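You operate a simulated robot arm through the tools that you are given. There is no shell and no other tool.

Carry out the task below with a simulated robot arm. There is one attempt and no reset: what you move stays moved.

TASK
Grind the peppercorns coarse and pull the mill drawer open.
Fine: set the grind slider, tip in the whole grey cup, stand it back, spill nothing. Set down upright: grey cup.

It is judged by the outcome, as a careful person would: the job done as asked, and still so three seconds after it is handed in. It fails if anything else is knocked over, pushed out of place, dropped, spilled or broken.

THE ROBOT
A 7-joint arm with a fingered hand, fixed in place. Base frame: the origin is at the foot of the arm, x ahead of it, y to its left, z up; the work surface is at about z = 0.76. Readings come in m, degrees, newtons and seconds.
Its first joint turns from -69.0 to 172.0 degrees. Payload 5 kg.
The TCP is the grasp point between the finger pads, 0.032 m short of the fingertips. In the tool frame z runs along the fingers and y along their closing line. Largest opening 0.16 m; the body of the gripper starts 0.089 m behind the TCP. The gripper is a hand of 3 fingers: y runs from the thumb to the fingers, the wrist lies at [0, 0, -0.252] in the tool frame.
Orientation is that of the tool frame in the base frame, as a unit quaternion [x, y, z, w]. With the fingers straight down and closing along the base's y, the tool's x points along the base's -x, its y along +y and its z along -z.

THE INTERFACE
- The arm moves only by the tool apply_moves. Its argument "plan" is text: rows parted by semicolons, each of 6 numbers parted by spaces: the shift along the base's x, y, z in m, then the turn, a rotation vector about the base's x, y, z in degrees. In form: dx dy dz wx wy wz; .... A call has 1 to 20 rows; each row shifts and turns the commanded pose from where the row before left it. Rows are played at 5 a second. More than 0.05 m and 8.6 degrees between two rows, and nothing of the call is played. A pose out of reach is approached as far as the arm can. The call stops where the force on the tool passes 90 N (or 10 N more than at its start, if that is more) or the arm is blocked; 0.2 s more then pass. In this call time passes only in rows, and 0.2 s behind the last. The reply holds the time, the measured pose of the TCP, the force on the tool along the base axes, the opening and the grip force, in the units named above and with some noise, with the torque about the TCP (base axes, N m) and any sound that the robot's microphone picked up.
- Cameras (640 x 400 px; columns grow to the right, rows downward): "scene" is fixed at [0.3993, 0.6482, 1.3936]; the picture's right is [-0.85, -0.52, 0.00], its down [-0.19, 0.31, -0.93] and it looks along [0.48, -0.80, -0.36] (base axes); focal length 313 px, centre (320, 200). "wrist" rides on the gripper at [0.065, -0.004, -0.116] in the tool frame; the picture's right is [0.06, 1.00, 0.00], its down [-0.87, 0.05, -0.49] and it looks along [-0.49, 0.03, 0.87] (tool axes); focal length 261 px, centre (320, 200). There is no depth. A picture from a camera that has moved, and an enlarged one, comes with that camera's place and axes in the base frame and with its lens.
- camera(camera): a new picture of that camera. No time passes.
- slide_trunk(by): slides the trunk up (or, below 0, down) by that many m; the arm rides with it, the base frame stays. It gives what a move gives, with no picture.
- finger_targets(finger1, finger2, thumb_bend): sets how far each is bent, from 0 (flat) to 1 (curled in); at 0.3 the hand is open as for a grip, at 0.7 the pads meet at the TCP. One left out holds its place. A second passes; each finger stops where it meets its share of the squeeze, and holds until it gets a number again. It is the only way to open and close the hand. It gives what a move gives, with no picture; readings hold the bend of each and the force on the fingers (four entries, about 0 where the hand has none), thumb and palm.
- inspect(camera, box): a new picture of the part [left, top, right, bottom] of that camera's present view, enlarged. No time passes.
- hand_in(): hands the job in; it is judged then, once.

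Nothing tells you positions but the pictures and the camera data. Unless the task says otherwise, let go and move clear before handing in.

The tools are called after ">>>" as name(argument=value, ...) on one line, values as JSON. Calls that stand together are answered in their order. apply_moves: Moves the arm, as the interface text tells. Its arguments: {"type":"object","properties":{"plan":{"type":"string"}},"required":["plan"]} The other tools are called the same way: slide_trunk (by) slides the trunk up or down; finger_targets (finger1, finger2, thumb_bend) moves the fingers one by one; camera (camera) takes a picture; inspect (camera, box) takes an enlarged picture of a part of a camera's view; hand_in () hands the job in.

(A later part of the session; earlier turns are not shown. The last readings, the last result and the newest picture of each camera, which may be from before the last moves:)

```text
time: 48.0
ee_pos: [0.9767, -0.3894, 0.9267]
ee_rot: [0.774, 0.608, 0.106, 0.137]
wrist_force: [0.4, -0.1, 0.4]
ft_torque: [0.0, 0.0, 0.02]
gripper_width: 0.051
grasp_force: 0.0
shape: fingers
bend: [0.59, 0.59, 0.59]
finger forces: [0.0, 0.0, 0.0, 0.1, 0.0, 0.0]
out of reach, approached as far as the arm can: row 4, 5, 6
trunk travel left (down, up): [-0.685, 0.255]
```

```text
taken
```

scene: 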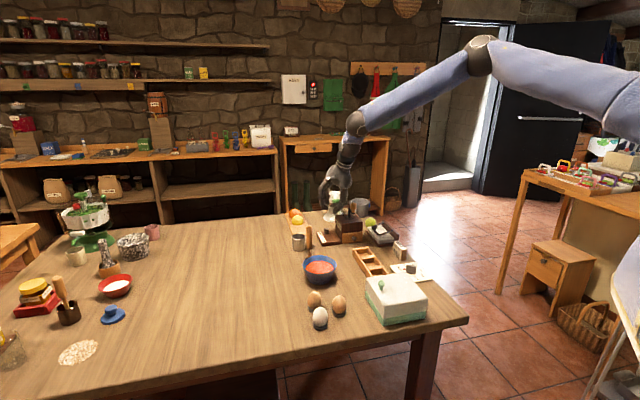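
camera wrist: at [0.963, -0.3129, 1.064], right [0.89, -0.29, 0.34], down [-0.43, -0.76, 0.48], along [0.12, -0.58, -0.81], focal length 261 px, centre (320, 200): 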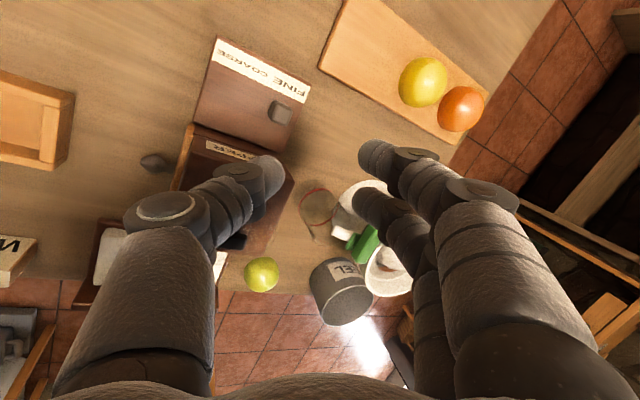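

The limit seems to be a "can't go lower" one for this wrist pose, so instead I'll raise slightly, extend over the knob, and use the trunk to come down with the arm rigid.

>>> apply_moves(plan="0 0 0.015 0 0 0; 0 0 0.015 0 0 0; 0.008 0.003 0 0 0 0; 0.008 0.003 0 0 0 0; 0 0 0 0 0 0")

```text
time: 49.2
ee_pos: [0.9931, -0.388, 0.9609]
ee_rot: [0.775, 0.608, 0.107, 0.137]
wrist_force: [0.3, 0.4, 0.7]
ft_torque: [0.01, 0.0, 0.01]
gripper_width: 0.0509
grasp_force: 0.0
shape: fingers
bend: [0.59, 0.59, 0.59]
finger forces: [0.0, 0.1, 0.0, 0.1, 0.0, 0.1]
trunk travel left (down, up): [-0.685, 0.255]
```

That works: TCP is now above the knob at z = 0.961. Checking the alignment with both cameras before lowering the trunk.

>>> camera(camera="wrist")

>>> inspect(camera="scene", box=[290, 150, 390, 250])

>>> inspect(camera="wrist", box=[200, 60, 360, 200])

```text
taken
camera wrist: at [0.9658, -0.3117, 1.0675], right [0.93, -0.16, 0.34], down [-0.32, -0.82, 0.48], along [0.2, -0.56, -0.81], focal length 261 px, centre (320, 200)
```

wrist: 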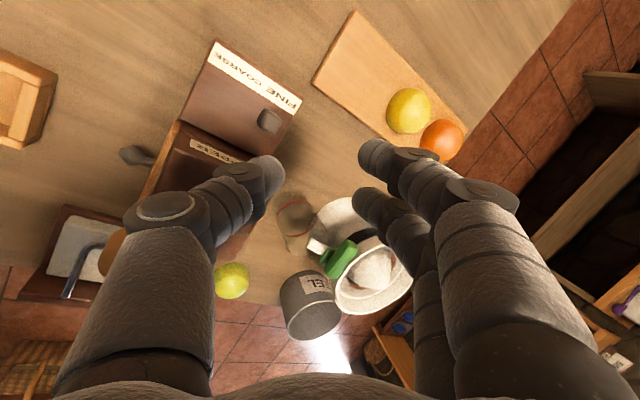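

```text
4.00 times, centred on (340, 200) of scene
camera zoom: at [0.3993, 0.6482, 1.3936], right [-0.85, -0.52, 0.0], down [-0.19, 0.31, -0.93], along [0.48, -0.8, -0.36], focal length 1251 px, centre (240, 200)
```

zoom: 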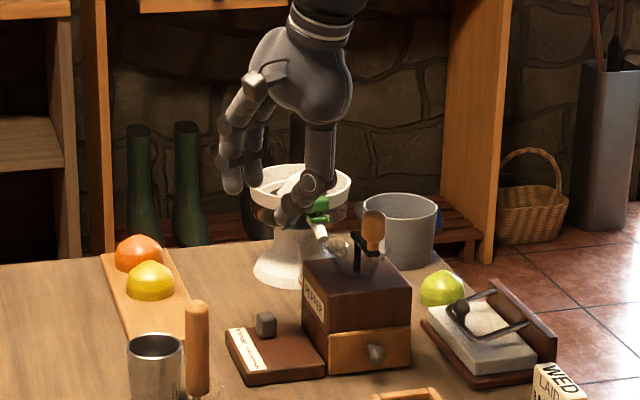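

```text
2.86 times, centred on (280, 130) of wrist
camera zoom: at [0.9658, -0.3117, 1.0675], right [0.93, -0.16, 0.34], down [-0.32, -0.82, 0.48], along [0.2, -0.56, -0.81], focal length 745 px, centre (434, 400)
```

zoom: 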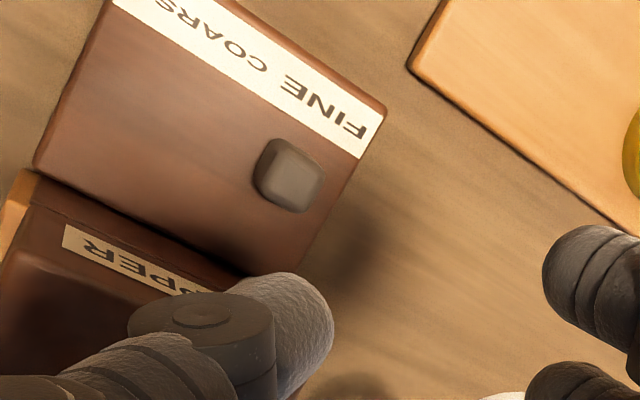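

The hand is over the knob, but turned a bit toward the mill. I'll rotate it to line up better with the slider direction and shift slightly back, then recheck.

>>> apply_moves(plan="0 0 0.01 0 0 -3.5; 0 0 0.01 0 0 -3.5; 0 0 0 0 0 -3.5; 0 0 0 0 0 -3.5; -0.003 0.001 0 0 0 0; 0 0 0 0 0 0")

>>> inspect(camera="wrist", box=[200, 60, 400, 220])

```text
time: 50.6
ee_pos: [0.9795, -0.3894, 0.9828]
ee_rot: [0.844, 0.509, 0.087, 0.149]
wrist_force: [0.0, 0.3, 0.0]
ft_torque: [0.03, 0.02, 0.01]
gripper_width: 0.0512
grasp_force: 0.0
shape: fingers
bend: [0.59, 0.59, 0.59]
finger forces: [0.1, 0.0, 0.0, 0.0, 0.0, 0.1]
out of reach, approached as far as the arm can: row 2, 3, 4
trunk travel left (down, up): [-0.685, 0.255]
```

```text
2.50 times, centred on (300, 140) of wrist
camera zoom: at [0.971, -0.3117, 1.091], right [0.86, -0.38, 0.34], down [-0.51, -0.71, 0.48], along [0.06, -0.59, -0.81], focal length 652 px, centre (370, 350)
```

zoom: 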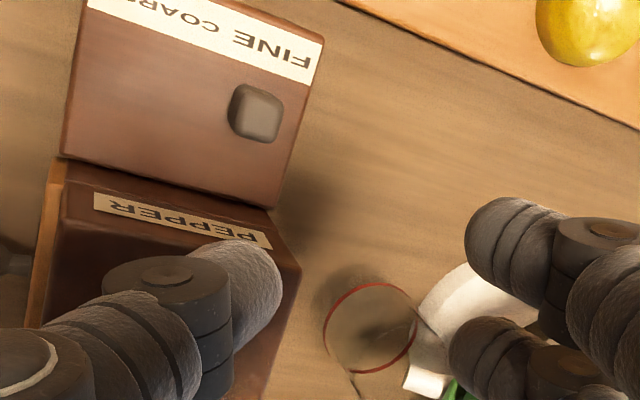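

Orientation now lines up better with the slider. A small correction of position (and a bit higher), then I'll lower with the trunk.

>>> apply_moves(plan="0.003 0.004 0.015 0 0 0; 0.004 0.004 0.015 0 0 0; 0 0 0 0 0 0")

```text
time: 51.4
ee_pos: [0.9855, -0.382, 1.0132]
ee_rot: [0.843, 0.51, 0.088, 0.149]
wrist_force: [-0.1, 0.2, -0.4]
ft_torque: [0.02, -0.03, 0.02]
gripper_width: 0.0511
grasp_force: 0.1
shape: fingers
bend: [0.59, 0.59, 0.59]
finger forces: [0.0, 0.0, 0.0, 0.0, 0.0, 0.1]
trunk travel left (down, up): [-0.685, 0.255]
```

Position is good. Lower the trunk 0.15 m (hand to about z = 0.863, fingertips still above the knob) and look again.

>>> slide_trunk(by=-0.15)

>>> inspect(camera="wrist", box=[200, 60, 440, 240])

>>> inspect(camera="scene", box=[290, 160, 390, 260])

```text
time: 53.1
ee_pos: [0.9858, -0.3812, 0.8642]
ee_rot: [0.843, 0.509, 0.088, 0.149]
wrist_force: [0.5, 0.1, -0.2]
ft_torque: [-0.01, 0.01, -0.01]
gripper_width: 0.0508
grasp_force: 0.0
shape: fingers
bend: [0.59, 0.59, 0.59]
finger forces: [0.0, 0.0, 0.0, 0.1, 0.0, 0.0]
trunk travel left (down, up): [-0.535, 0.405]
```

```text
2.22 times, centred on (320, 150) of wrist
camera zoom: at [0.9778, -0.3029, 0.9712], right [0.86, -0.38, 0.34], down [-0.51, -0.71, 0.48], along [0.06, -0.59, -0.81], focal length 579 px, centre (320, 311)
```

zoom: 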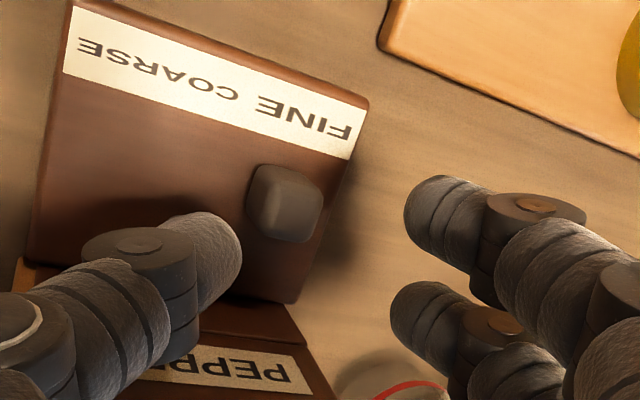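

```text
4.00 times, centred on (340, 210) of scene
camera zoom: at [0.3993, 0.6482, 1.3936], right [-0.85, -0.52, 0.0], down [-0.19, 0.31, -0.93], along [0.48, -0.8, -0.36], focal length 1251 px, centre (240, 160)
```

zoom: 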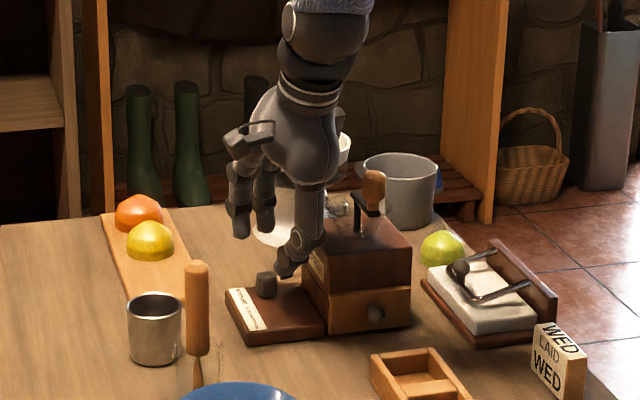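

The thumb is beside the mill wall and the knob sits between thumb and fingers, but the tilt makes the thumb much lower than the fingers. I'll reduce the tilt by about 8° and close the opening slightly.

>>> apply_moves(plan="0 0 0.005 1.92 3.5 0; 0.002 -0.001 0.005 1.92 3.5 0; 0.002 -0.001 0 0 0 0; 0 0 0 0 0 0")

>>> finger_targets(finger1=0.61, finger2=0.61, thumb_bend=0.6)

>>> inspect(camera="wrist", box=[200, 60, 440, 240])

```text
time: 54.1
ee_pos: [0.9746, -0.3899, 0.8778]
ee_rot: [0.852, 0.514, 0.055, 0.089]
wrist_force: [0.4, -0.2, -0.1]
ft_torque: [-0.01, -0.02, -0.01]
gripper_width: 0.0512
grasp_force: 0.1
shape: fingers
bend: [0.59, 0.59, 0.59]
finger forces: [0.0, 0.1, 0.0, 0.0, 0.1, 0.1]
out of reach, approached as far as the arm can: row 1, 2
trunk travel left (down, up): [-0.535, 0.405]
```

```text
time: 55.1
ee_pos: [0.9756, -0.3906, 0.8779]
ee_rot: [0.852, 0.513, 0.054, 0.089]
wrist_force: [-0.3, -0.7, 0.7]
ft_torque: [0.01, -0.01, -0.04]
gripper_width: 0.0461
grasp_force: 0.0
shape: fingers
bend: [0.61, 0.61, 0.6]
finger forces: [0.0, 0.0, 0.1, 0.0, 0.1, 0.0]
trunk travel left (down, up): [-0.535, 0.405]
```

```text
2.22 times, centred on (320, 150) of wrist
camera zoom: at [0.9798, -0.3192, 0.9902], right [0.89, -0.4, 0.21], down [-0.45, -0.75, 0.49], along [-0.04, -0.53, -0.85], focal length 579 px, centre (320, 311)
```

zoom: 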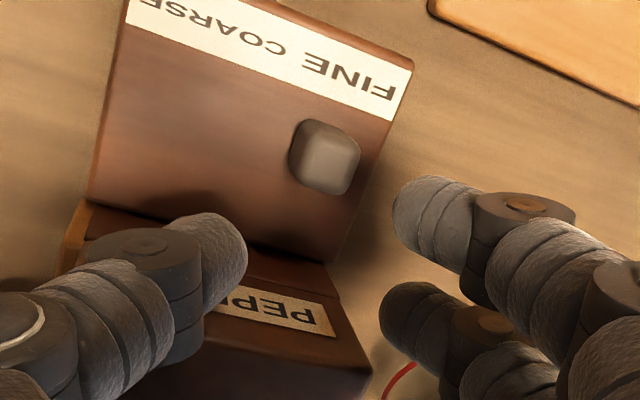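

Tilt is now 12°, but the hand is about 1.5 cm short of the knob; lowering should free some reach. I'll go down a little and outward.

>>> apply_moves(plan="0 0 -0.012 0 0 0; 0.005 0.003 -0.006 0 0 0; 0.005 0.003 0 0 0 0; 0.005 0.002 0 0 0 0; 0 0 0 0 0 0")

>>> inspect(camera="wrist", box=[200, 60, 440, 240])

```text
time: 56.3
ee_pos: [0.9705, -0.3902, 0.8651]
ee_rot: [0.851, 0.514, 0.055, 0.089]
wrist_force: [0.0, -0.5, -0.2]
ft_torque: [0.04, -0.04, -0.03]
gripper_width: 0.0455
grasp_force: 0.0
shape: fingers
bend: [0.61, 0.61, 0.6]
finger forces: [0.1, 0.0, 0.0, 0.1, 0.2, 0.0]
out of reach, approached as far as the arm can: row 1, 2, 3, 4
trunk travel left (down, up): [-0.535, 0.405]
```

```text
2.22 times, centred on (320, 150) of wrist
camera zoom: at [0.9764, -0.3198, 0.9775], right [0.89, -0.4, 0.21], down [-0.45, -0.75, 0.49], along [-0.04, -0.53, -0.85], focal length 579 px, centre (320, 311)
```

zoom: 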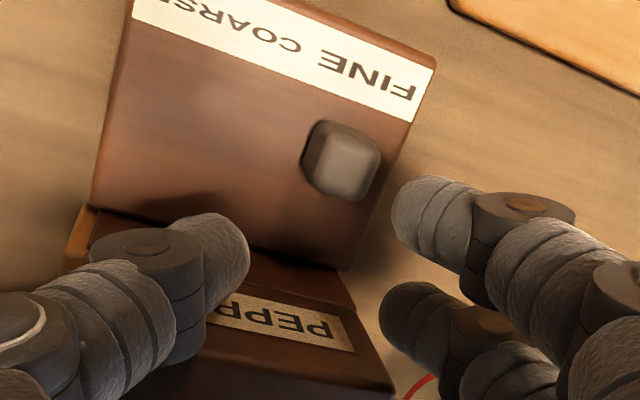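

This yaw is too close to a wrist limit. A better order: first swing the crank knob out of the way (it has to be gripped later anyway), then do the slider with a comfortable hand yaw. Retracting up with the trunk now.

>>> slide_trunk(by=0.15)

>>> apply_moves(plan="-0.02 0.005 0.02 2.9 5.3 0; -0.02 0.005 0.02 2.9 5.3 0; -0.02 0.005 0.01 0 0 8.5; -0.02 0.005 0 0 0 8.5; -0.02 0.005 0 0 0 8.5; 0 0 0 0 0 8.5; 0 0 0 0 0 8.5; 0 0 0 0 0 8.5; 0 0 0 0 0 8.5; 0 0 0 0 0 8.5; 0 0 0 0 0 8.5; 0 0 0 0 0 8.5; 0 0 0 0 0 8.5; 0 0 0 0 0 0")

>>> camera(camera="wrist")

>>> camera(camera="scene")

```text
time: 58.1
ee_pos: [0.9712, -0.3906, 1.0156]
ee_rot: [0.852, 0.513, 0.054, 0.089]
wrist_force: [1.1, 0.6, -0.3]
ft_torque: [0.02, 0.01, 0.0]
gripper_width: 0.0457
grasp_force: 0.0
shape: fingers
bend: [0.61, 0.61, 0.6]
finger forces: [0.0, 0.0, 0.0, 0.0, 0.0, 0.0]
trunk travel left (down, up): [-0.685, 0.255]
```

```text
time: 61.1
ee_pos: [0.8717, -0.3662, 1.0655]
ee_rot: [0.21, 0.978, 0.001, -0.003]
wrist_force: [-0.1, 0.2, -0.2]
ft_torque: [-0.04, -0.01, 0.03]
gripper_width: 0.0456
grasp_force: 0.1
shape: fingers
bend: [0.61, 0.61, 0.6]
finger forces: [0.1, 0.1, 0.0, 0.0, 0.1, 0.0]
trunk travel left (down, up): [-0.685, 0.255]
```

```text
taken
camera wrist: at [0.8102, -0.3425, 1.1814], right [0.35, 0.94, 0.0], down [0.82, -0.31, 0.49], along [0.46, -0.17, -0.87], focal length 261 px, centre (320, 200)
```

wrist: 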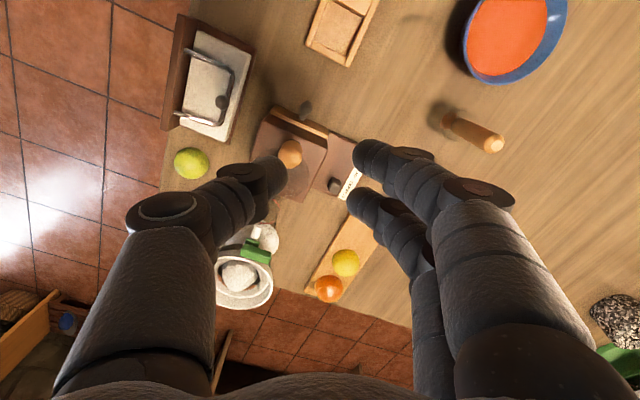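

```text
taken
```

scene: 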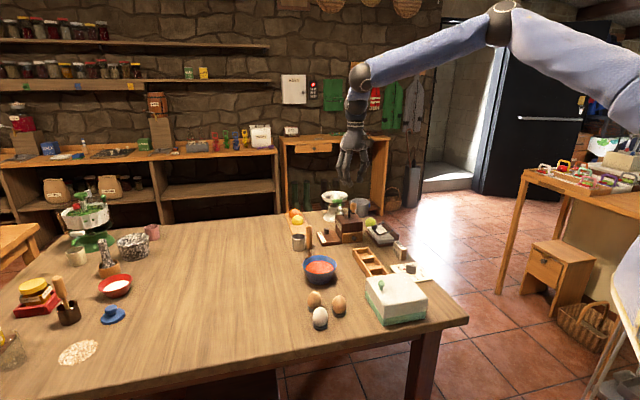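

Now the camera looks at the mill from closer. Zooming to see the hopper and crank.

>>> inspect(camera="wrist", box=[240, 95, 370, 205])

>>> inspect(camera="scene", box=[335, 195, 375, 225])

```text
3.64 times, centred on (305, 150) of wrist
camera zoom: at [0.8102, -0.3425, 1.1814], right [0.35, 0.94, 0.0], down [0.82, -0.31, 0.49], along [0.46, -0.17, -0.87], focal length 948 px, centre (374, 382)
```

zoom: 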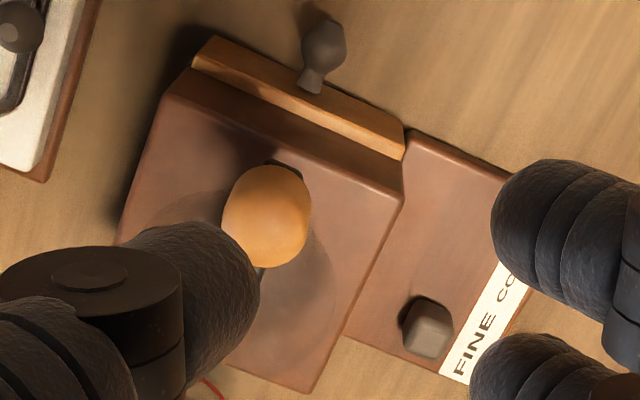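

```text
13.33 times, centred on (355, 210) of scene
camera zoom: at [0.3993, 0.6482, 1.3936], right [-0.85, -0.52, 0.0], down [-0.19, 0.31, -0.93], along [0.48, -0.8, -0.36], focal length 4170 px, centre (-147, 67)
```

zoom: 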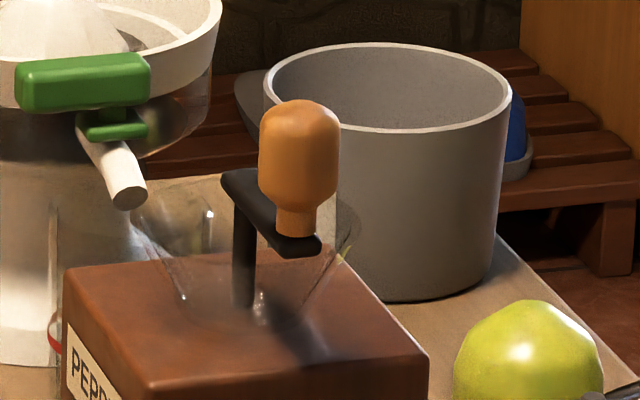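

The clear funnel sits around the crank post (rim about z = 0.875), and the crank knob is at about (0.883, -0.402), top 0.938. I'll tilt slightly and hover over the crank knob.

>>> apply_moves(plan="0 0 0 -3.08 -6.84 0; 0 0 0 -3.08 -6.84 0; 0.006 -0.018 0 0 0 0; 0.006 -0.018 0 0 0 0; 0 0 -0.02 0 0 0; 0 0 -0.02 0 0 0; 0 0 -0.02 0 0 0; 0 0 0 0 0 0")

>>> camera(camera="wrist")

>>> inspect(camera="scene", box=[300, 140, 400, 240])

```text
time: 62.9
ee_pos: [0.8825, -0.4004, 1.0061]
ee_rot: [0.209, 0.969, -0.028, 0.127]
wrist_force: [-0.6, 0.2, -0.1]
ft_torque: [0.0, -0.02, 0.02]
gripper_width: 0.0455
grasp_force: 0.1
shape: fingers
bend: [0.61, 0.61, 0.6]
finger forces: [0.0, 0.1, 0.0, 0.0, 0.0, 0.0]
trunk travel left (down, up): [-0.685, 0.255]
```

```text
taken
camera wrist: at [0.7969, -0.3655, 1.1014], right [0.36, 0.93, -0.02], down [0.67, -0.24, 0.7], along [0.65, -0.26, -0.72], focal length 261 px, centre (320, 200)
```

wrist: 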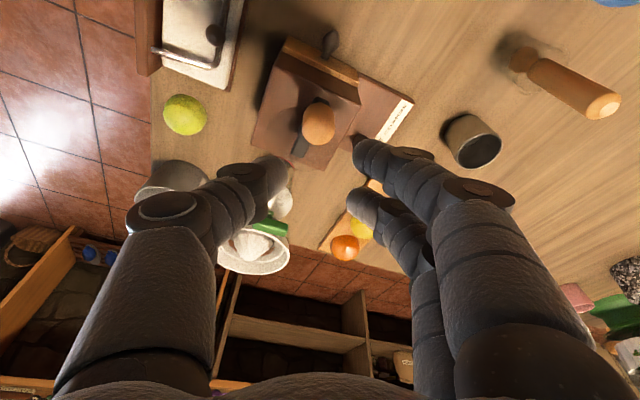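

```text
4.00 times, centred on (350, 190) of scene
camera zoom: at [0.3993, 0.6482, 1.3936], right [-0.85, -0.52, 0.0], down [-0.19, 0.31, -0.93], along [0.48, -0.8, -0.36], focal length 1251 px, centre (200, 240)
```

zoom: 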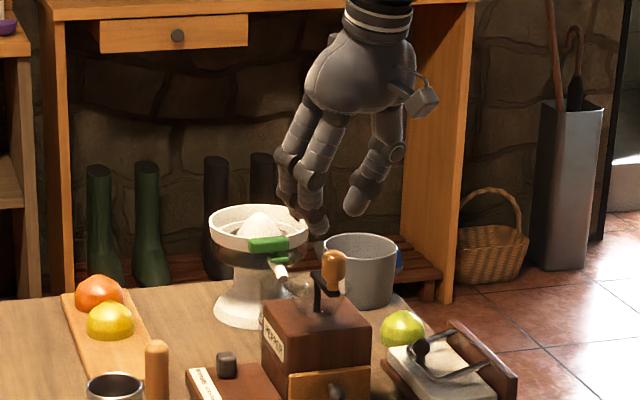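

Alignment looks fine: the knob is between thumb and fingers. Descend to just around the knob and check.

>>> apply_moves(plan="0 0 -0.015 0 0 0; 0 0 -0.015 0 0 0; 0 0 -0.012 0 0 0; 0 0 0 0 0 0")

>>> inspect(camera="wrist", box=[220, 80, 420, 240])

>>> inspect(camera="scene", box=[320, 170, 390, 240])

```text
time: 63.9
ee_pos: [0.8841, -0.4018, 0.9645]
ee_rot: [0.209, 0.969, -0.027, 0.126]
wrist_force: [0.0, -0.2, 0.1]
ft_torque: [-0.02, 0.01, 0.01]
gripper_width: 0.0457
grasp_force: 0.1
shape: fingers
bend: [0.61, 0.61, 0.6]
finger forces: [0.0, 0.1, 0.0, 0.0, 0.0, 0.0]
trunk travel left (down, up): [-0.685, 0.255]
```

```text
2.50 times, centred on (320, 160) of wrist
camera zoom: at [0.7976, -0.3665, 1.0603], right [0.36, 0.93, -0.02], down [0.67, -0.24, 0.7], along [0.65, -0.26, -0.72], focal length 652 px, centre (320, 300)
```

zoom: 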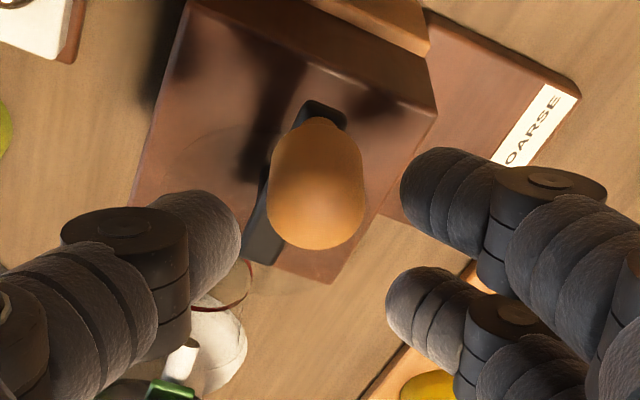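

```text
5.71 times, centred on (355, 205) of scene
camera zoom: at [0.3993, 0.6482, 1.3936], right [-0.85, -0.52, 0.0], down [-0.19, 0.31, -0.93], along [0.48, -0.8, -0.36], focal length 1787 px, centre (120, 171)
```

zoom: 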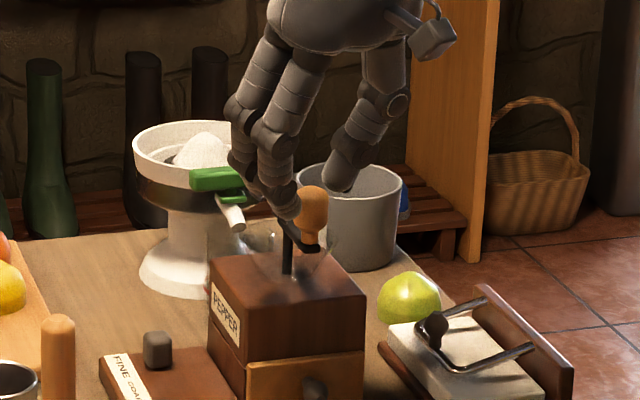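

Fingers straddle the crank knob well. Going down around it, then closing gently.

>>> apply_moves(plan="0 0 -0.012 0 0 0; 0 0 -0.012 0 0 0; 0 0 -0.009 0 0 0; 0 0 0 0 0 0")

>>> inspect(camera="scene", box=[330, 185, 380, 225])

```text
time: 64.9
ee_pos: [0.8838, -0.4006, 0.9301]
ee_rot: [0.208, 0.97, -0.027, 0.125]
wrist_force: [0.6, 0.6, -0.8]
ft_torque: [0.01, 0.0, -0.02]
gripper_width: 0.0457
grasp_force: 0.0
shape: fingers
bend: [0.61, 0.61, 0.6]
finger forces: [0.0, 0.0, 0.1, 0.0, 0.1, 0.1]
trunk travel left (down, up): [-0.685, 0.255]
```

```text
10.00 times, centred on (355, 205) of scene
camera zoom: at [0.3993, 0.6482, 1.3936], right [-0.85, -0.52, 0.0], down [-0.19, 0.31, -0.93], along [0.48, -0.8, -0.36], focal length 3128 px, centre (-30, 150)
```

zoom: 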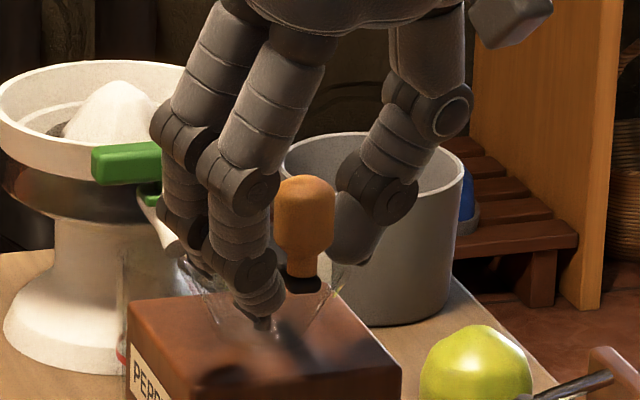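

The fingertips are slightly lower than needed (near crank-arm height), so I'll raise 8 mm and then close on the knob.

>>> apply_moves(plan="0 0 0.008 0 0 0; 0 0 0 0 0 0")

>>> finger_targets(finger1=0.68, finger2=0.68, thumb_bend=0.68)

>>> inspect(camera="scene", box=[330, 185, 380, 225])

```text
time: 65.5
ee_pos: [0.8827, -0.4015, 0.9375]
ee_rot: [0.209, 0.97, -0.027, 0.125]
wrist_force: [-0.2, 0.4, 0.8]
ft_torque: [0.01, -0.02, 0.02]
gripper_width: 0.0456
grasp_force: 0.1
shape: fingers
bend: [0.61, 0.61, 0.6]
finger forces: [0.1, 0.1, 0.0, 0.0, 0.1, 0.1]
trunk travel left (down, up): [-0.685, 0.255]
```

```text
time: 66.5
ee_pos: [0.8833, -0.401, 0.9369]
ee_rot: [0.21, 0.969, -0.027, 0.125]
wrist_force: [0.7, -1.4, -1.0]
ft_torque: [-0.01, -0.05, -0.01]
gripper_width: 0.0273
grasp_force: 3.1
shape: fingers
bend: [0.66, 0.68, 0.66]
finger forces: [2.5, 0.0, 0.0, 0.0, 3.8, 0.0]
trunk travel left (down, up): [-0.685, 0.255]
```

```text
10.00 times, centred on (355, 205) of scene
camera zoom: at [0.3993, 0.6482, 1.3936], right [-0.85, -0.52, 0.0], down [-0.19, 0.31, -0.93], along [0.48, -0.8, -0.36], focal length 3128 px, centre (-30, 150)
```

zoom: 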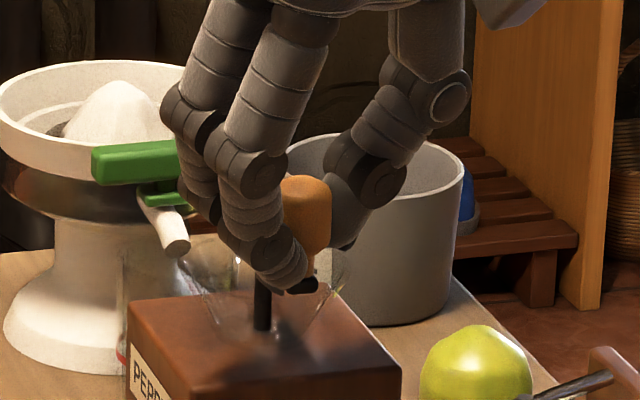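

Thumb and one finger hold the knob. I'll turn the crank a few degrees along its circle (centre about (0.919, -0.439), radius 0.052) and watch the forces.

>>> apply_moves(plan="-0.0061 -0.0067 0 0 0 0; -0.0048 -0.0077 0 0 0 0; -0.0034 -0.0084 0 0 0 0")

>>> inspect(camera="scene", box=[330, 185, 380, 225])

```text
time: 67.3
ee_pos: [0.8692, -0.4254, 0.9377]
ee_rot: [0.209, 0.97, -0.027, 0.125]
wrist_force: [3.9, -1.1, -0.2]
ft_torque: [0.02, -0.09, -0.01]
gripper_width: 0.0267
grasp_force: 3.4
shape: fingers
bend: [0.66, 0.68, 0.67]
finger forces: [2.9, 0.0, 0.1, 0.0, 3.3, 0.0]
trunk travel left (down, up): [-0.685, 0.255]
```

```text
10.00 times, centred on (355, 205) of scene
camera zoom: at [0.3993, 0.6482, 1.3936], right [-0.85, -0.52, 0.0], down [-0.19, 0.31, -0.93], along [0.48, -0.8, -0.36], focal length 3128 px, centre (-30, 150)
```

zoom: 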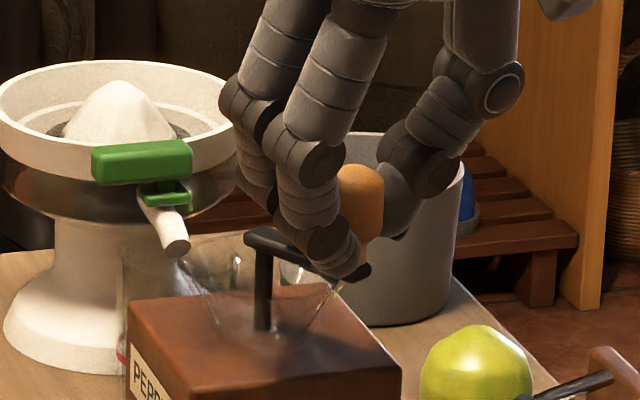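

The crank turns freely with only a few newtons. Continue to bring the knob round to the far-right side (-u side) of the mill.

>>> apply_moves(plan="-0.001 -0.0088 0 0 0 0; 0.0004 -0.0089 0 0 0 0; 0.0019 -0.0087 0 0 0 0; 0.0032 -0.0082 0 0 0 0; 0.0045 -0.0075 0 0 0 0; 0.0056 -0.0066 0 0 0 0; 0 0 0 0 0 0")

>>> inspect(camera="scene", box=[330, 185, 380, 225])

>>> camera(camera="wrist")

```text
time: 68.9
ee_pos: [0.885, -0.4734, 0.938]
ee_rot: [0.209, 0.97, -0.027, 0.124]
wrist_force: [3.1, 3.1, -2.6]
ft_torque: [0.11, -0.03, 0.03]
gripper_width: 0.0273
grasp_force: 3.1
shape: fingers
bend: [0.65, 0.67, 0.67]
finger forces: [4.4, 0.8, 0.1, 0.0, 1.6, 0.0]
trunk travel left (down, up): [-0.685, 0.255]
```

```text
10.00 times, centred on (355, 205) of scene
camera zoom: at [0.3993, 0.6482, 1.3936], right [-0.85, -0.52, 0.0], down [-0.19, 0.31, -0.93], along [0.48, -0.8, -0.36], focal length 3128 px, centre (-30, 150)
```

zoom: 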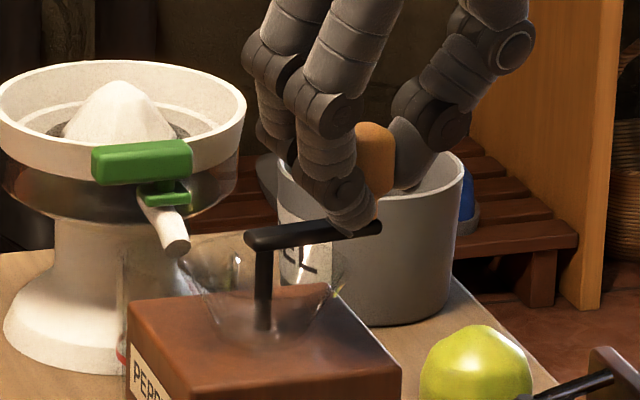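

```text
taken
camera wrist: at [0.7977, -0.4383, 1.0339], right [0.36, 0.93, -0.02], down [0.67, -0.24, 0.7], along [0.65, -0.26, -0.72], focal length 261 px, centre (320, 200)
```

wrist: 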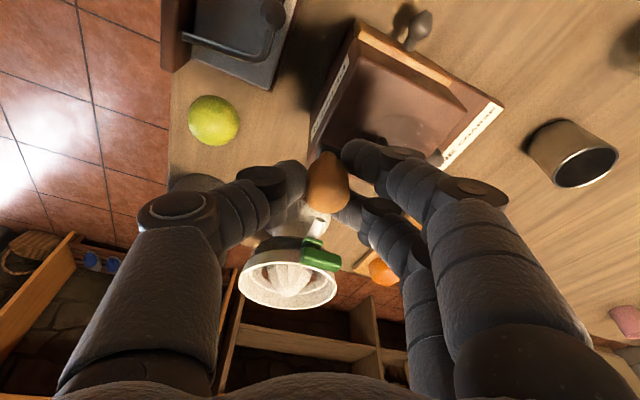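

The knob is now at the right-hand side of the mill. Release it and lift straight up.

>>> finger_targets(finger1=0.58, finger2=0.58, thumb_bend=0.58)

>>> apply_moves(plan="0 0 0.02 0 0 0; 0 0 0.025 0 0 0; 0 0 0.025 0 0 0; 0 0 0.03 0 0 0; 0 0 0 0 0 0")

>>> inspect(camera="wrist", box=[220, 60, 440, 220])

>>> inspect(camera="scene", box=[310, 190, 390, 250])

```text
time: 69.9
ee_pos: [0.8829, -0.4721, 0.9382]
ee_rot: [0.209, 0.969, -0.027, 0.126]
wrist_force: [0.1, -0.2, -0.3]
ft_torque: [-0.01, -0.04, 0.0]
gripper_width: 0.0585
grasp_force: 0.0
shape: fingers
bend: [0.57, 0.57, 0.57]
finger forces: [0.0, 0.1, 0.1, 0.0, 0.0, 0.1]
trunk travel left (down, up): [-0.685, 0.255]
```

```text
time: 71.1
ee_pos: [0.8834, -0.4724, 1.0355]
ee_rot: [0.209, 0.969, -0.027, 0.126]
wrist_force: [-0.5, -0.1, 0.4]
ft_torque: [0.02, 0.01, -0.01]
gripper_width: 0.0583
grasp_force: 0.0
shape: fingers
bend: [0.57, 0.57, 0.57]
finger forces: [0.1, 0.0, 0.0, 0.1, 0.1, 0.1]
trunk travel left (down, up): [-0.685, 0.255]
```

```text
2.50 times, centred on (330, 140) of wrist
camera zoom: at [0.7973, -0.4379, 1.1323], right [0.36, 0.93, -0.02], down [0.68, -0.25, 0.7], along [0.65, -0.26, -0.72], focal length 652 px, centre (295, 350)
```

zoom: 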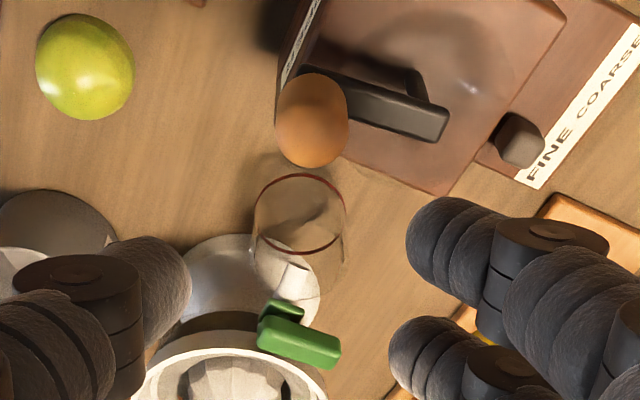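

```text
6.67 times, centred on (350, 220) of scene
camera zoom: at [0.3993, 0.6482, 1.3936], right [-0.85, -0.52, 0.0], down [-0.19, 0.31, -0.93], along [0.48, -0.8, -0.36], focal length 2085 px, centre (120, 67)
```

zoom: 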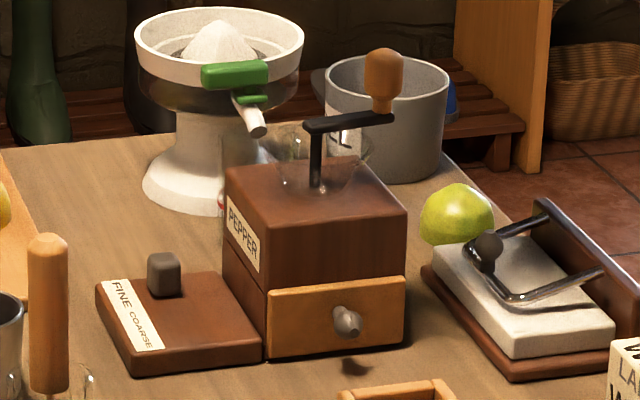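

Crank knob is clear of the slider area now. Next: turn the hand so its closing line runs along the slider direction (comfortable yaw), tilt only 12°, and hover over the slider knob.

>>> apply_moves(plan="0 0.01 0.01 3.08 6.84 0; 0.01 0.01 0.01 3.08 6.84 0; 0.01 0.01 0 0 0 7.7; 0.01 0.01 0 0 0 7.7; 0.01 0.01 0 0 0 7.7; 0.01 0.01 0 0 0 7.7; 0.01 0.01 0 0 0 7.7; 0.01 0.01 0 0 0 7.7; 0.01 0.01 0 0 0 7.7; 0.01 0 0 0 0 7.7; 0.01 0 0 0 0 7.6; 0.009 0 0 -3.44 -4.91 0; 0 0 0 -3.44 -4.91 0; 0 0 0 0 0 0")

>>> camera(camera="wrist")

>>> inspect(camera="scene", box=[290, 130, 400, 250])

```text
time: 74.1
ee_pos: [0.9465, -0.3965, 1.0626]
ee_rot: [-0.379, 0.919, -0.089, 0.054]
wrist_force: [-0.1, 0.2, 0.4]
ft_torque: [-0.01, 0.01, -0.01]
gripper_width: 0.0588
grasp_force: 0.0
shape: fingers
bend: [0.57, 0.57, 0.57]
finger forces: [0.1, 0.0, 0.0, 0.1, 0.0, 0.0]
out of reach, approached as far as the arm can: row 7, 8, 9, 10, 11
trunk travel left (down, up): [-0.685, 0.255]
```

```text
taken
camera wrist: at [0.8833, -0.4323, 1.1747], right [-0.73, 0.65, -0.21], down [0.49, 0.71, 0.5], along [0.47, 0.26, -0.84], focal length 261 px, centre (320, 200)
```

wrist: 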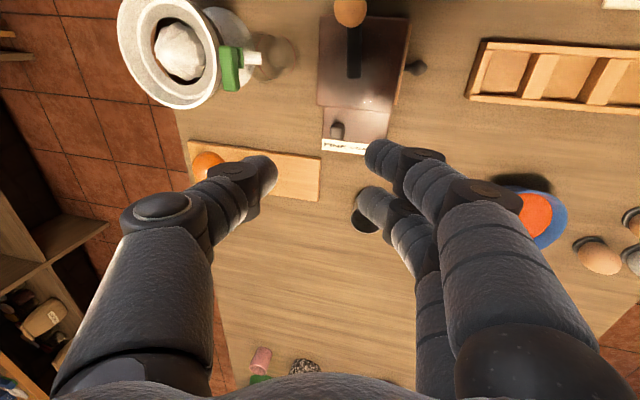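

```text
3.33 times, centred on (345, 190) of scene
camera zoom: at [0.3993, 0.6482, 1.3936], right [-0.85, -0.52, 0.0], down [-0.19, 0.31, -0.93], along [0.48, -0.8, -0.36], focal length 1043 px, centre (237, 233)
```

zoom: 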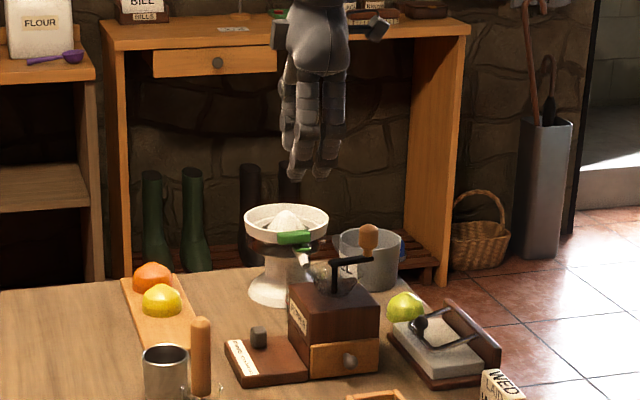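

Orientation is right. Lower a bit first, then extend over the slider knob.

>>> apply_moves(plan="0 0 -0.03 0 0 0; 0 0 -0.03 0 0 0; 0.01 0.003 -0.02 0 0 0; 0.01 0.003 -0.02 0 0 0; 0.01 0.004 -0.015 0 0 0; 0.015 0.004 0 0 0 0; 0 0 0 0 0 0")

>>> camera(camera="wrist")

>>> inspect(camera="scene", box=[290, 150, 390, 250])

```text
time: 75.7
ee_pos: [0.9501, -0.4028, 0.9668]
ee_rot: [-0.38, 0.919, -0.088, 0.056]
wrist_force: [0.1, 0.2, -0.4]
ft_torque: [0.01, -0.01, 0.02]
gripper_width: 0.0588
grasp_force: 0.0
shape: fingers
bend: [0.57, 0.57, 0.57]
finger forces: [0.1, 0.0, 0.1, 0.1, 0.1, 0.0]
out of reach, approached as far as the arm can: row 3, 4, 5, 6
trunk travel left (down, up): [-0.685, 0.255]
```

```text
taken
camera wrist: at [0.887, -0.438, 1.078], right [-0.73, 0.65, -0.21], down [0.49, 0.71, 0.5], along [0.47, 0.26, -0.84], focal length 261 px, centre (320, 200)
```

wrist: 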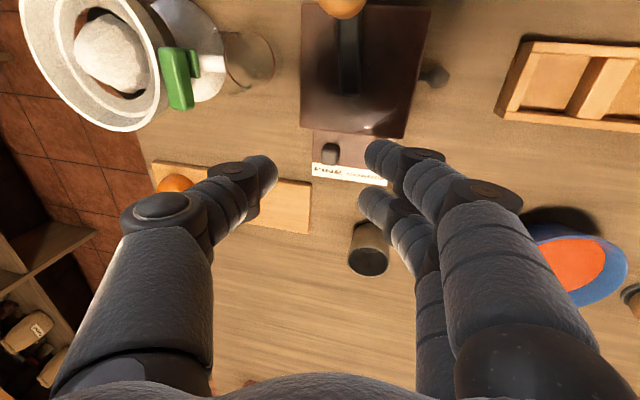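

```text
4.00 times, centred on (340, 200) of scene
camera zoom: at [0.3993, 0.6482, 1.3936], right [-0.85, -0.52, 0.0], down [-0.19, 0.31, -0.93], along [0.48, -0.8, -0.36], focal length 1251 px, centre (240, 200)
```

zoom: 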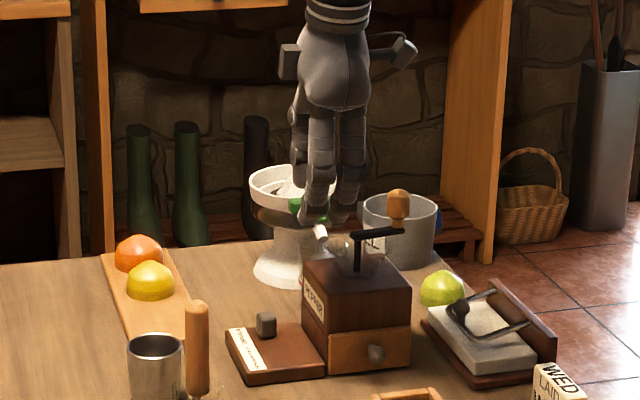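

Out of reach again at this height. The arm extends furthest when the hand is a bit higher relative to the trunk, so I'll raise the hand, add 4° tilt, extend, and then use the trunk to lower.

>>> apply_moves(plan="0 0 0.025 0 0 0; 0 0 0.025 -2.36 -3.24 0; 0.01 0.005 0 0 0 0; 0.01 0.005 0 0 0 0; 0.01 0.005 0 0 0 0; 0.01 0.005 0 0 0 0; 0 0 0 0 0 0")

>>> inspect(camera="wrist", box=[230, 60, 450, 220])

```text
time: 77.3
ee_pos: [0.9736, -0.3928, 1.0205]
ee_rot: [-0.379, 0.915, -0.118, 0.074]
wrist_force: [-0.1, 0.0, -0.7]
ft_torque: [-0.03, 0.01, -0.02]
gripper_width: 0.0588
grasp_force: 0.0
shape: fingers
bend: [0.57, 0.57, 0.57]
finger forces: [0.0, 0.0, 0.0, 0.0, 0.0, 0.1]
out of reach, approached as far as the arm can: row 5, 6
trunk travel left (down, up): [-0.685, 0.255]
```

```text
2.50 times, centred on (340, 140) of wrist
camera zoom: at [0.904, -0.4222, 1.1306], right [-0.72, 0.64, -0.28], down [0.46, 0.73, 0.5], along [0.52, 0.23, -0.82], focal length 652 px, centre (270, 350)
```

zoom: 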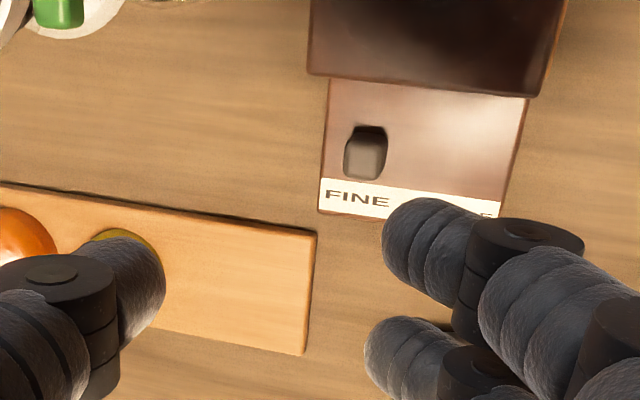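

Need about 1.5 cm more; I'll add another 5° of tilt and extend.

>>> apply_moves(plan="0 0 0 -2.7 -4.2 0; 0.009 0.006 0 0 0 0; 0.009 0.006 0 0 0 0; 0 0 0 0 0 0")

>>> inspect(camera="wrist", box=[230, 60, 450, 220])

```text
time: 78.3
ee_pos: [0.9817, -0.3863, 1.0253]
ee_rot: [-0.375, 0.909, -0.153, 0.098]
wrist_force: [-0.6, -0.8, -0.4]
ft_torque: [0.0, 0.02, -0.02]
gripper_width: 0.0588
grasp_force: 0.1
shape: fingers
bend: [0.57, 0.57, 0.57]
finger forces: [0.1, 0.1, 0.1, 0.0, 0.0, 0.0]
out of reach, approached as far as the arm can: row 3
trunk travel left (down, up): [-0.685, 0.255]
```

```text
2.50 times, centred on (340, 140) of wrist
camera zoom: at [0.905, -0.4103, 1.1293], right [-0.69, 0.63, -0.36], down [0.43, 0.76, 0.49], along [0.58, 0.19, -0.79], focal length 652 px, centre (270, 350)
```

zoom: 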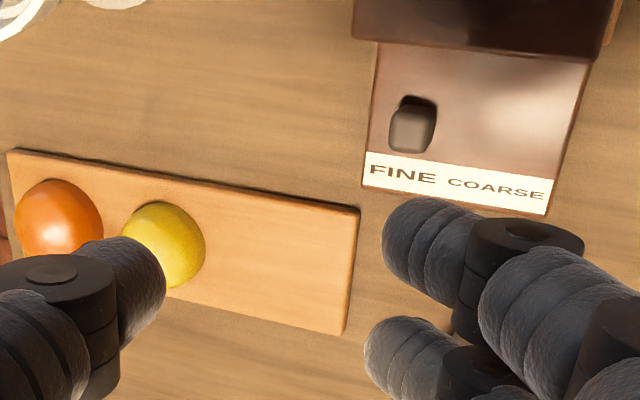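

Trying the last centimetre once more in smaller steps.

>>> apply_moves(plan="0.003 0.002 0 0 0 0; 0.003 0.002 0 0 0 0; 0.003 0.001 0 0 0 0; 0 0 0 0 0 0")

>>> camera(camera="scene")

```text
time: 79.3
ee_pos: [0.982, -0.3859, 1.0234]
ee_rot: [-0.375, 0.909, -0.153, 0.098]
wrist_force: [0.0, -0.3, -0.9]
ft_torque: [0.02, -0.03, 0.0]
gripper_width: 0.0587
grasp_force: 0.1
shape: fingers
bend: [0.57, 0.57, 0.57]
finger forces: [0.1, 0.1, 0.1, 0.1, 0.0, 0.0]
out of reach, approached as far as the arm can: row 1, 2, 3
trunk travel left (down, up): [-0.685, 0.255]
```

```text
taken
```

scene: 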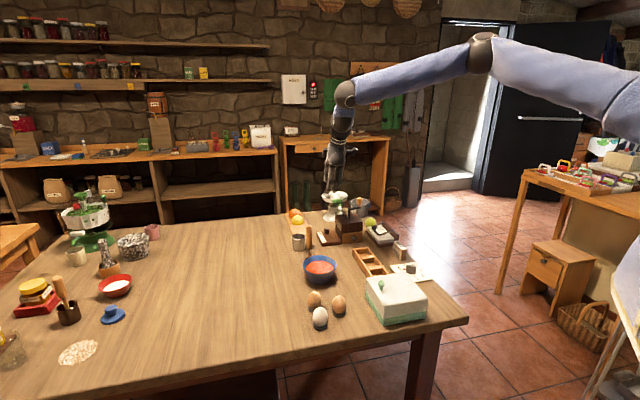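

With the current pose the thumb already reaches behind the knob; what limits me is the near fingers sitting lower. I'll curl the two fingers fully away and use the thumb alone as a hook, and look at the shape before lowering.

>>> finger_targets(finger1=1.0, finger2=1.0, thumb_bend=0.6)

>>> inspect(camera="wrist", box=[220, 40, 460, 220])

>>> inspect(camera="scene", box=[290, 130, 390, 230])

```text
time: 80.3
ee_pos: [0.9823, -0.3846, 1.0239]
ee_rot: [-0.375, 0.909, -0.153, 0.097]
wrist_force: [0.0, 0.2, 0.0]
ft_torque: [0.03, -0.02, -0.01]
gripper_width: 0.0505
grasp_force: 0.0
shape: fingers
bend: [1.0, 1.0, 0.6]
finger forces: [0.0, 0.1, 0.0, 0.1, 0.0, 0.1]
trunk travel left (down, up): [-0.685, 0.255]
```

```text
2.22 times, centred on (340, 130) of wrist
camera zoom: at [0.9045, -0.4102, 1.1297], right [-0.69, 0.63, -0.36], down [0.43, 0.76, 0.49], along [0.58, 0.19, -0.79], focal length 579 px, centre (276, 356)
```

zoom: 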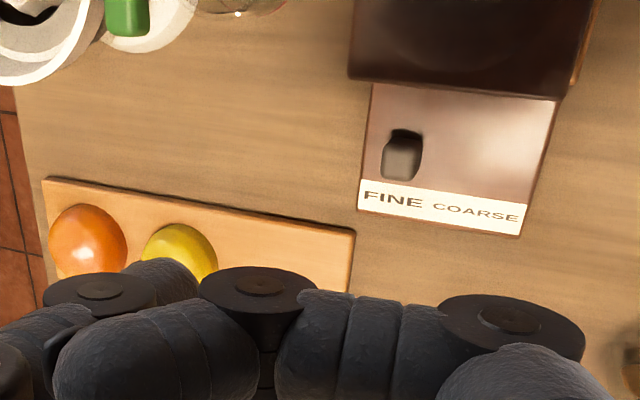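

```text
4.00 times, centred on (340, 180) of scene
camera zoom: at [0.3993, 0.6482, 1.3936], right [-0.85, -0.52, 0.0], down [-0.19, 0.31, -0.93], along [0.48, -0.8, -0.36], focal length 1251 px, centre (240, 280)
```

zoom: 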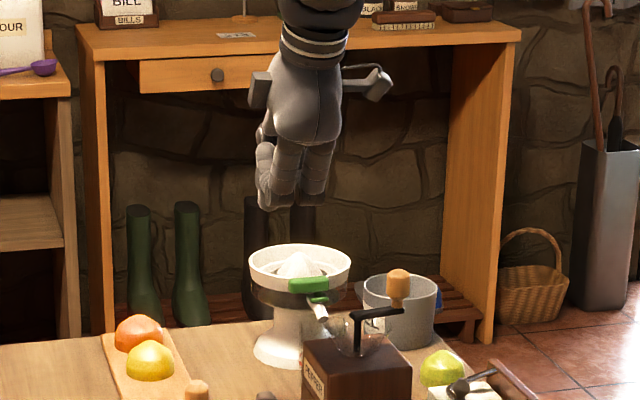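

The thumb hook now protrudes below the curled fingers. Lower with the trunk to just above the knob and check.

>>> slide_trunk(by=-0.17)

>>> inspect(camera="wrist", box=[220, 40, 460, 220])

>>> inspect(camera="scene", box=[300, 180, 370, 250])

```text
time: 82.2
ee_pos: [0.9812, -0.3847, 0.8537]
ee_rot: [-0.375, 0.909, -0.154, 0.098]
wrist_force: [-0.3, 0.1, -0.6]
ft_torque: [0.0, 0.02, 0.04]
gripper_width: 0.0508
grasp_force: 0.1
shape: fingers
bend: [1.0, 1.0, 0.6]
finger forces: [0.1, 0.0, 0.0, 0.0, 0.1, 0.0]
trunk travel left (down, up): [-0.515, 0.425]
```

```text
2.22 times, centred on (340, 130) of wrist
camera zoom: at [0.9043, -0.4101, 0.96], right [-0.69, 0.63, -0.36], down [0.43, 0.76, 0.49], along [0.58, 0.19, -0.79], focal length 579 px, centre (276, 356)
```

zoom: 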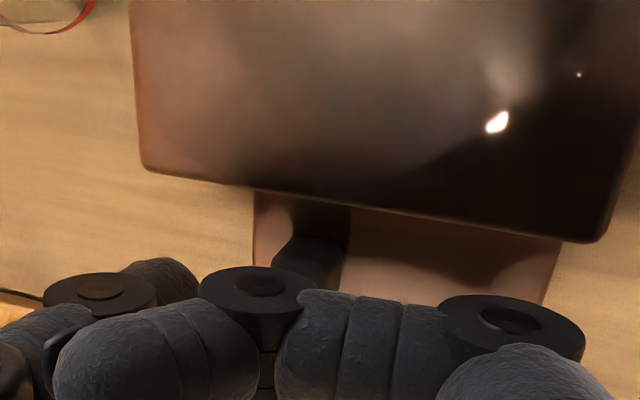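

```text
5.71 times, centred on (335, 215) of scene
camera zoom: at [0.3993, 0.6482, 1.3936], right [-0.85, -0.52, 0.0], down [-0.19, 0.31, -0.93], along [0.48, -0.8, -0.36], focal length 1787 px, centre (234, 114)
```

zoom: 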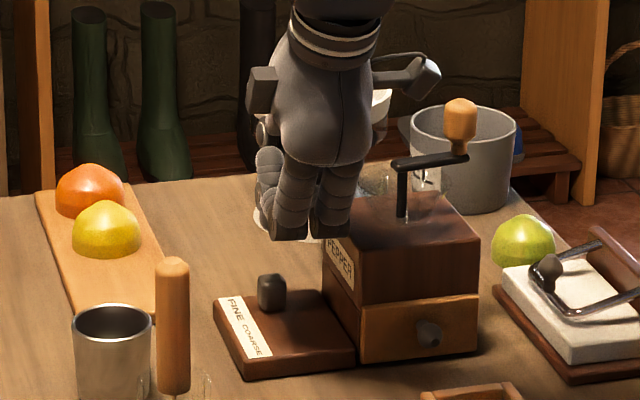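

Everything lines up: the thumb should come down about 1 cm behind the knob. Lower the remaining 4 cm in two steps, watching the force.

>>> slide_trunk(by=-0.03)

>>> slide_trunk(by=-0.012)

>>> inspect(camera="scene", box=[300, 190, 370, 260])

```text
time: 82.9
ee_pos: [0.9814, -0.3846, 0.8244]
ee_rot: [-0.375, 0.909, -0.154, 0.098]
wrist_force: [0.1, 0.2, 0.2]
ft_torque: [0.02, -0.02, 0.01]
gripper_width: 0.0507
grasp_force: 0.1
shape: fingers
bend: [1.0, 1.0, 0.6]
finger forces: [0.0, 0.0, 0.0, 0.0, 0.0, 0.0]
trunk travel left (down, up): [-0.485, 0.455]
```

```text
time: 83.5
ee_pos: [0.9816, -0.3855, 0.8129]
ee_rot: [-0.375, 0.909, -0.155, 0.098]
wrist_force: [0.4, 0.7, -0.2]
ft_torque: [0.0, -0.01, -0.01]
gripper_width: 0.0507
grasp_force: 0.0
shape: fingers
bend: [1.0, 1.0, 0.6]
finger forces: [0.0, 0.0, 0.0, 0.1, 0.0, 0.1]
trunk travel left (down, up): [-0.473, 0.467]
```

```text
5.71 times, centred on (335, 225) of scene
camera zoom: at [0.3993, 0.6482, 1.3936], right [-0.85, -0.52, 0.0], down [-0.19, 0.31, -0.93], along [0.48, -0.8, -0.36], focal length 1787 px, centre (234, 57)
```

zoom: 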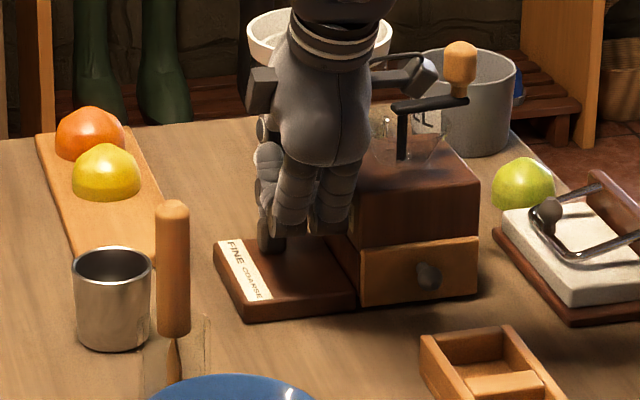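

The thumb is down behind the knob with no contact forces. Now pull toward COARSE in small steps.

>>> apply_moves(plan="-0.0042 0.0042 0 0 0 0; -0.0042 0.0042 0 0 0 0; -0.0042 0.0042 0 0 0 0")

>>> inspect(camera="scene", box=[310, 200, 360, 250])

```text
time: 84.3
ee_pos: [0.9701, -0.3726, 0.8117]
ee_rot: [-0.375, 0.909, -0.154, 0.097]
wrist_force: [1.4, -0.6, -0.1]
ft_torque: [0.01, 0.03, 0.02]
gripper_width: 0.0512
grasp_force: 0.5
shape: fingers
bend: [1.0, 1.0, 0.6]
finger forces: [0.0, 0.0, 0.1, 0.1, 0.5, 0.0]
trunk travel left (down, up): [-0.473, 0.467]
```

```text
8.00 times, centred on (335, 225) of scene
camera zoom: at [0.3993, 0.6482, 1.3936], right [-0.85, -0.52, 0.0], down [-0.19, 0.31, -0.93], along [0.48, -0.8, -0.36], focal length 2502 px, centre (200, 0)
```

zoom: 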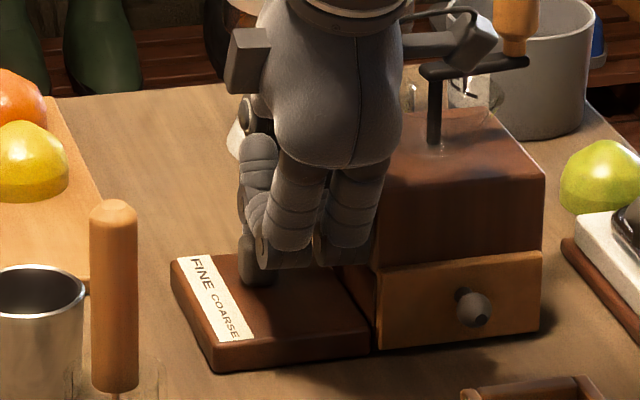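

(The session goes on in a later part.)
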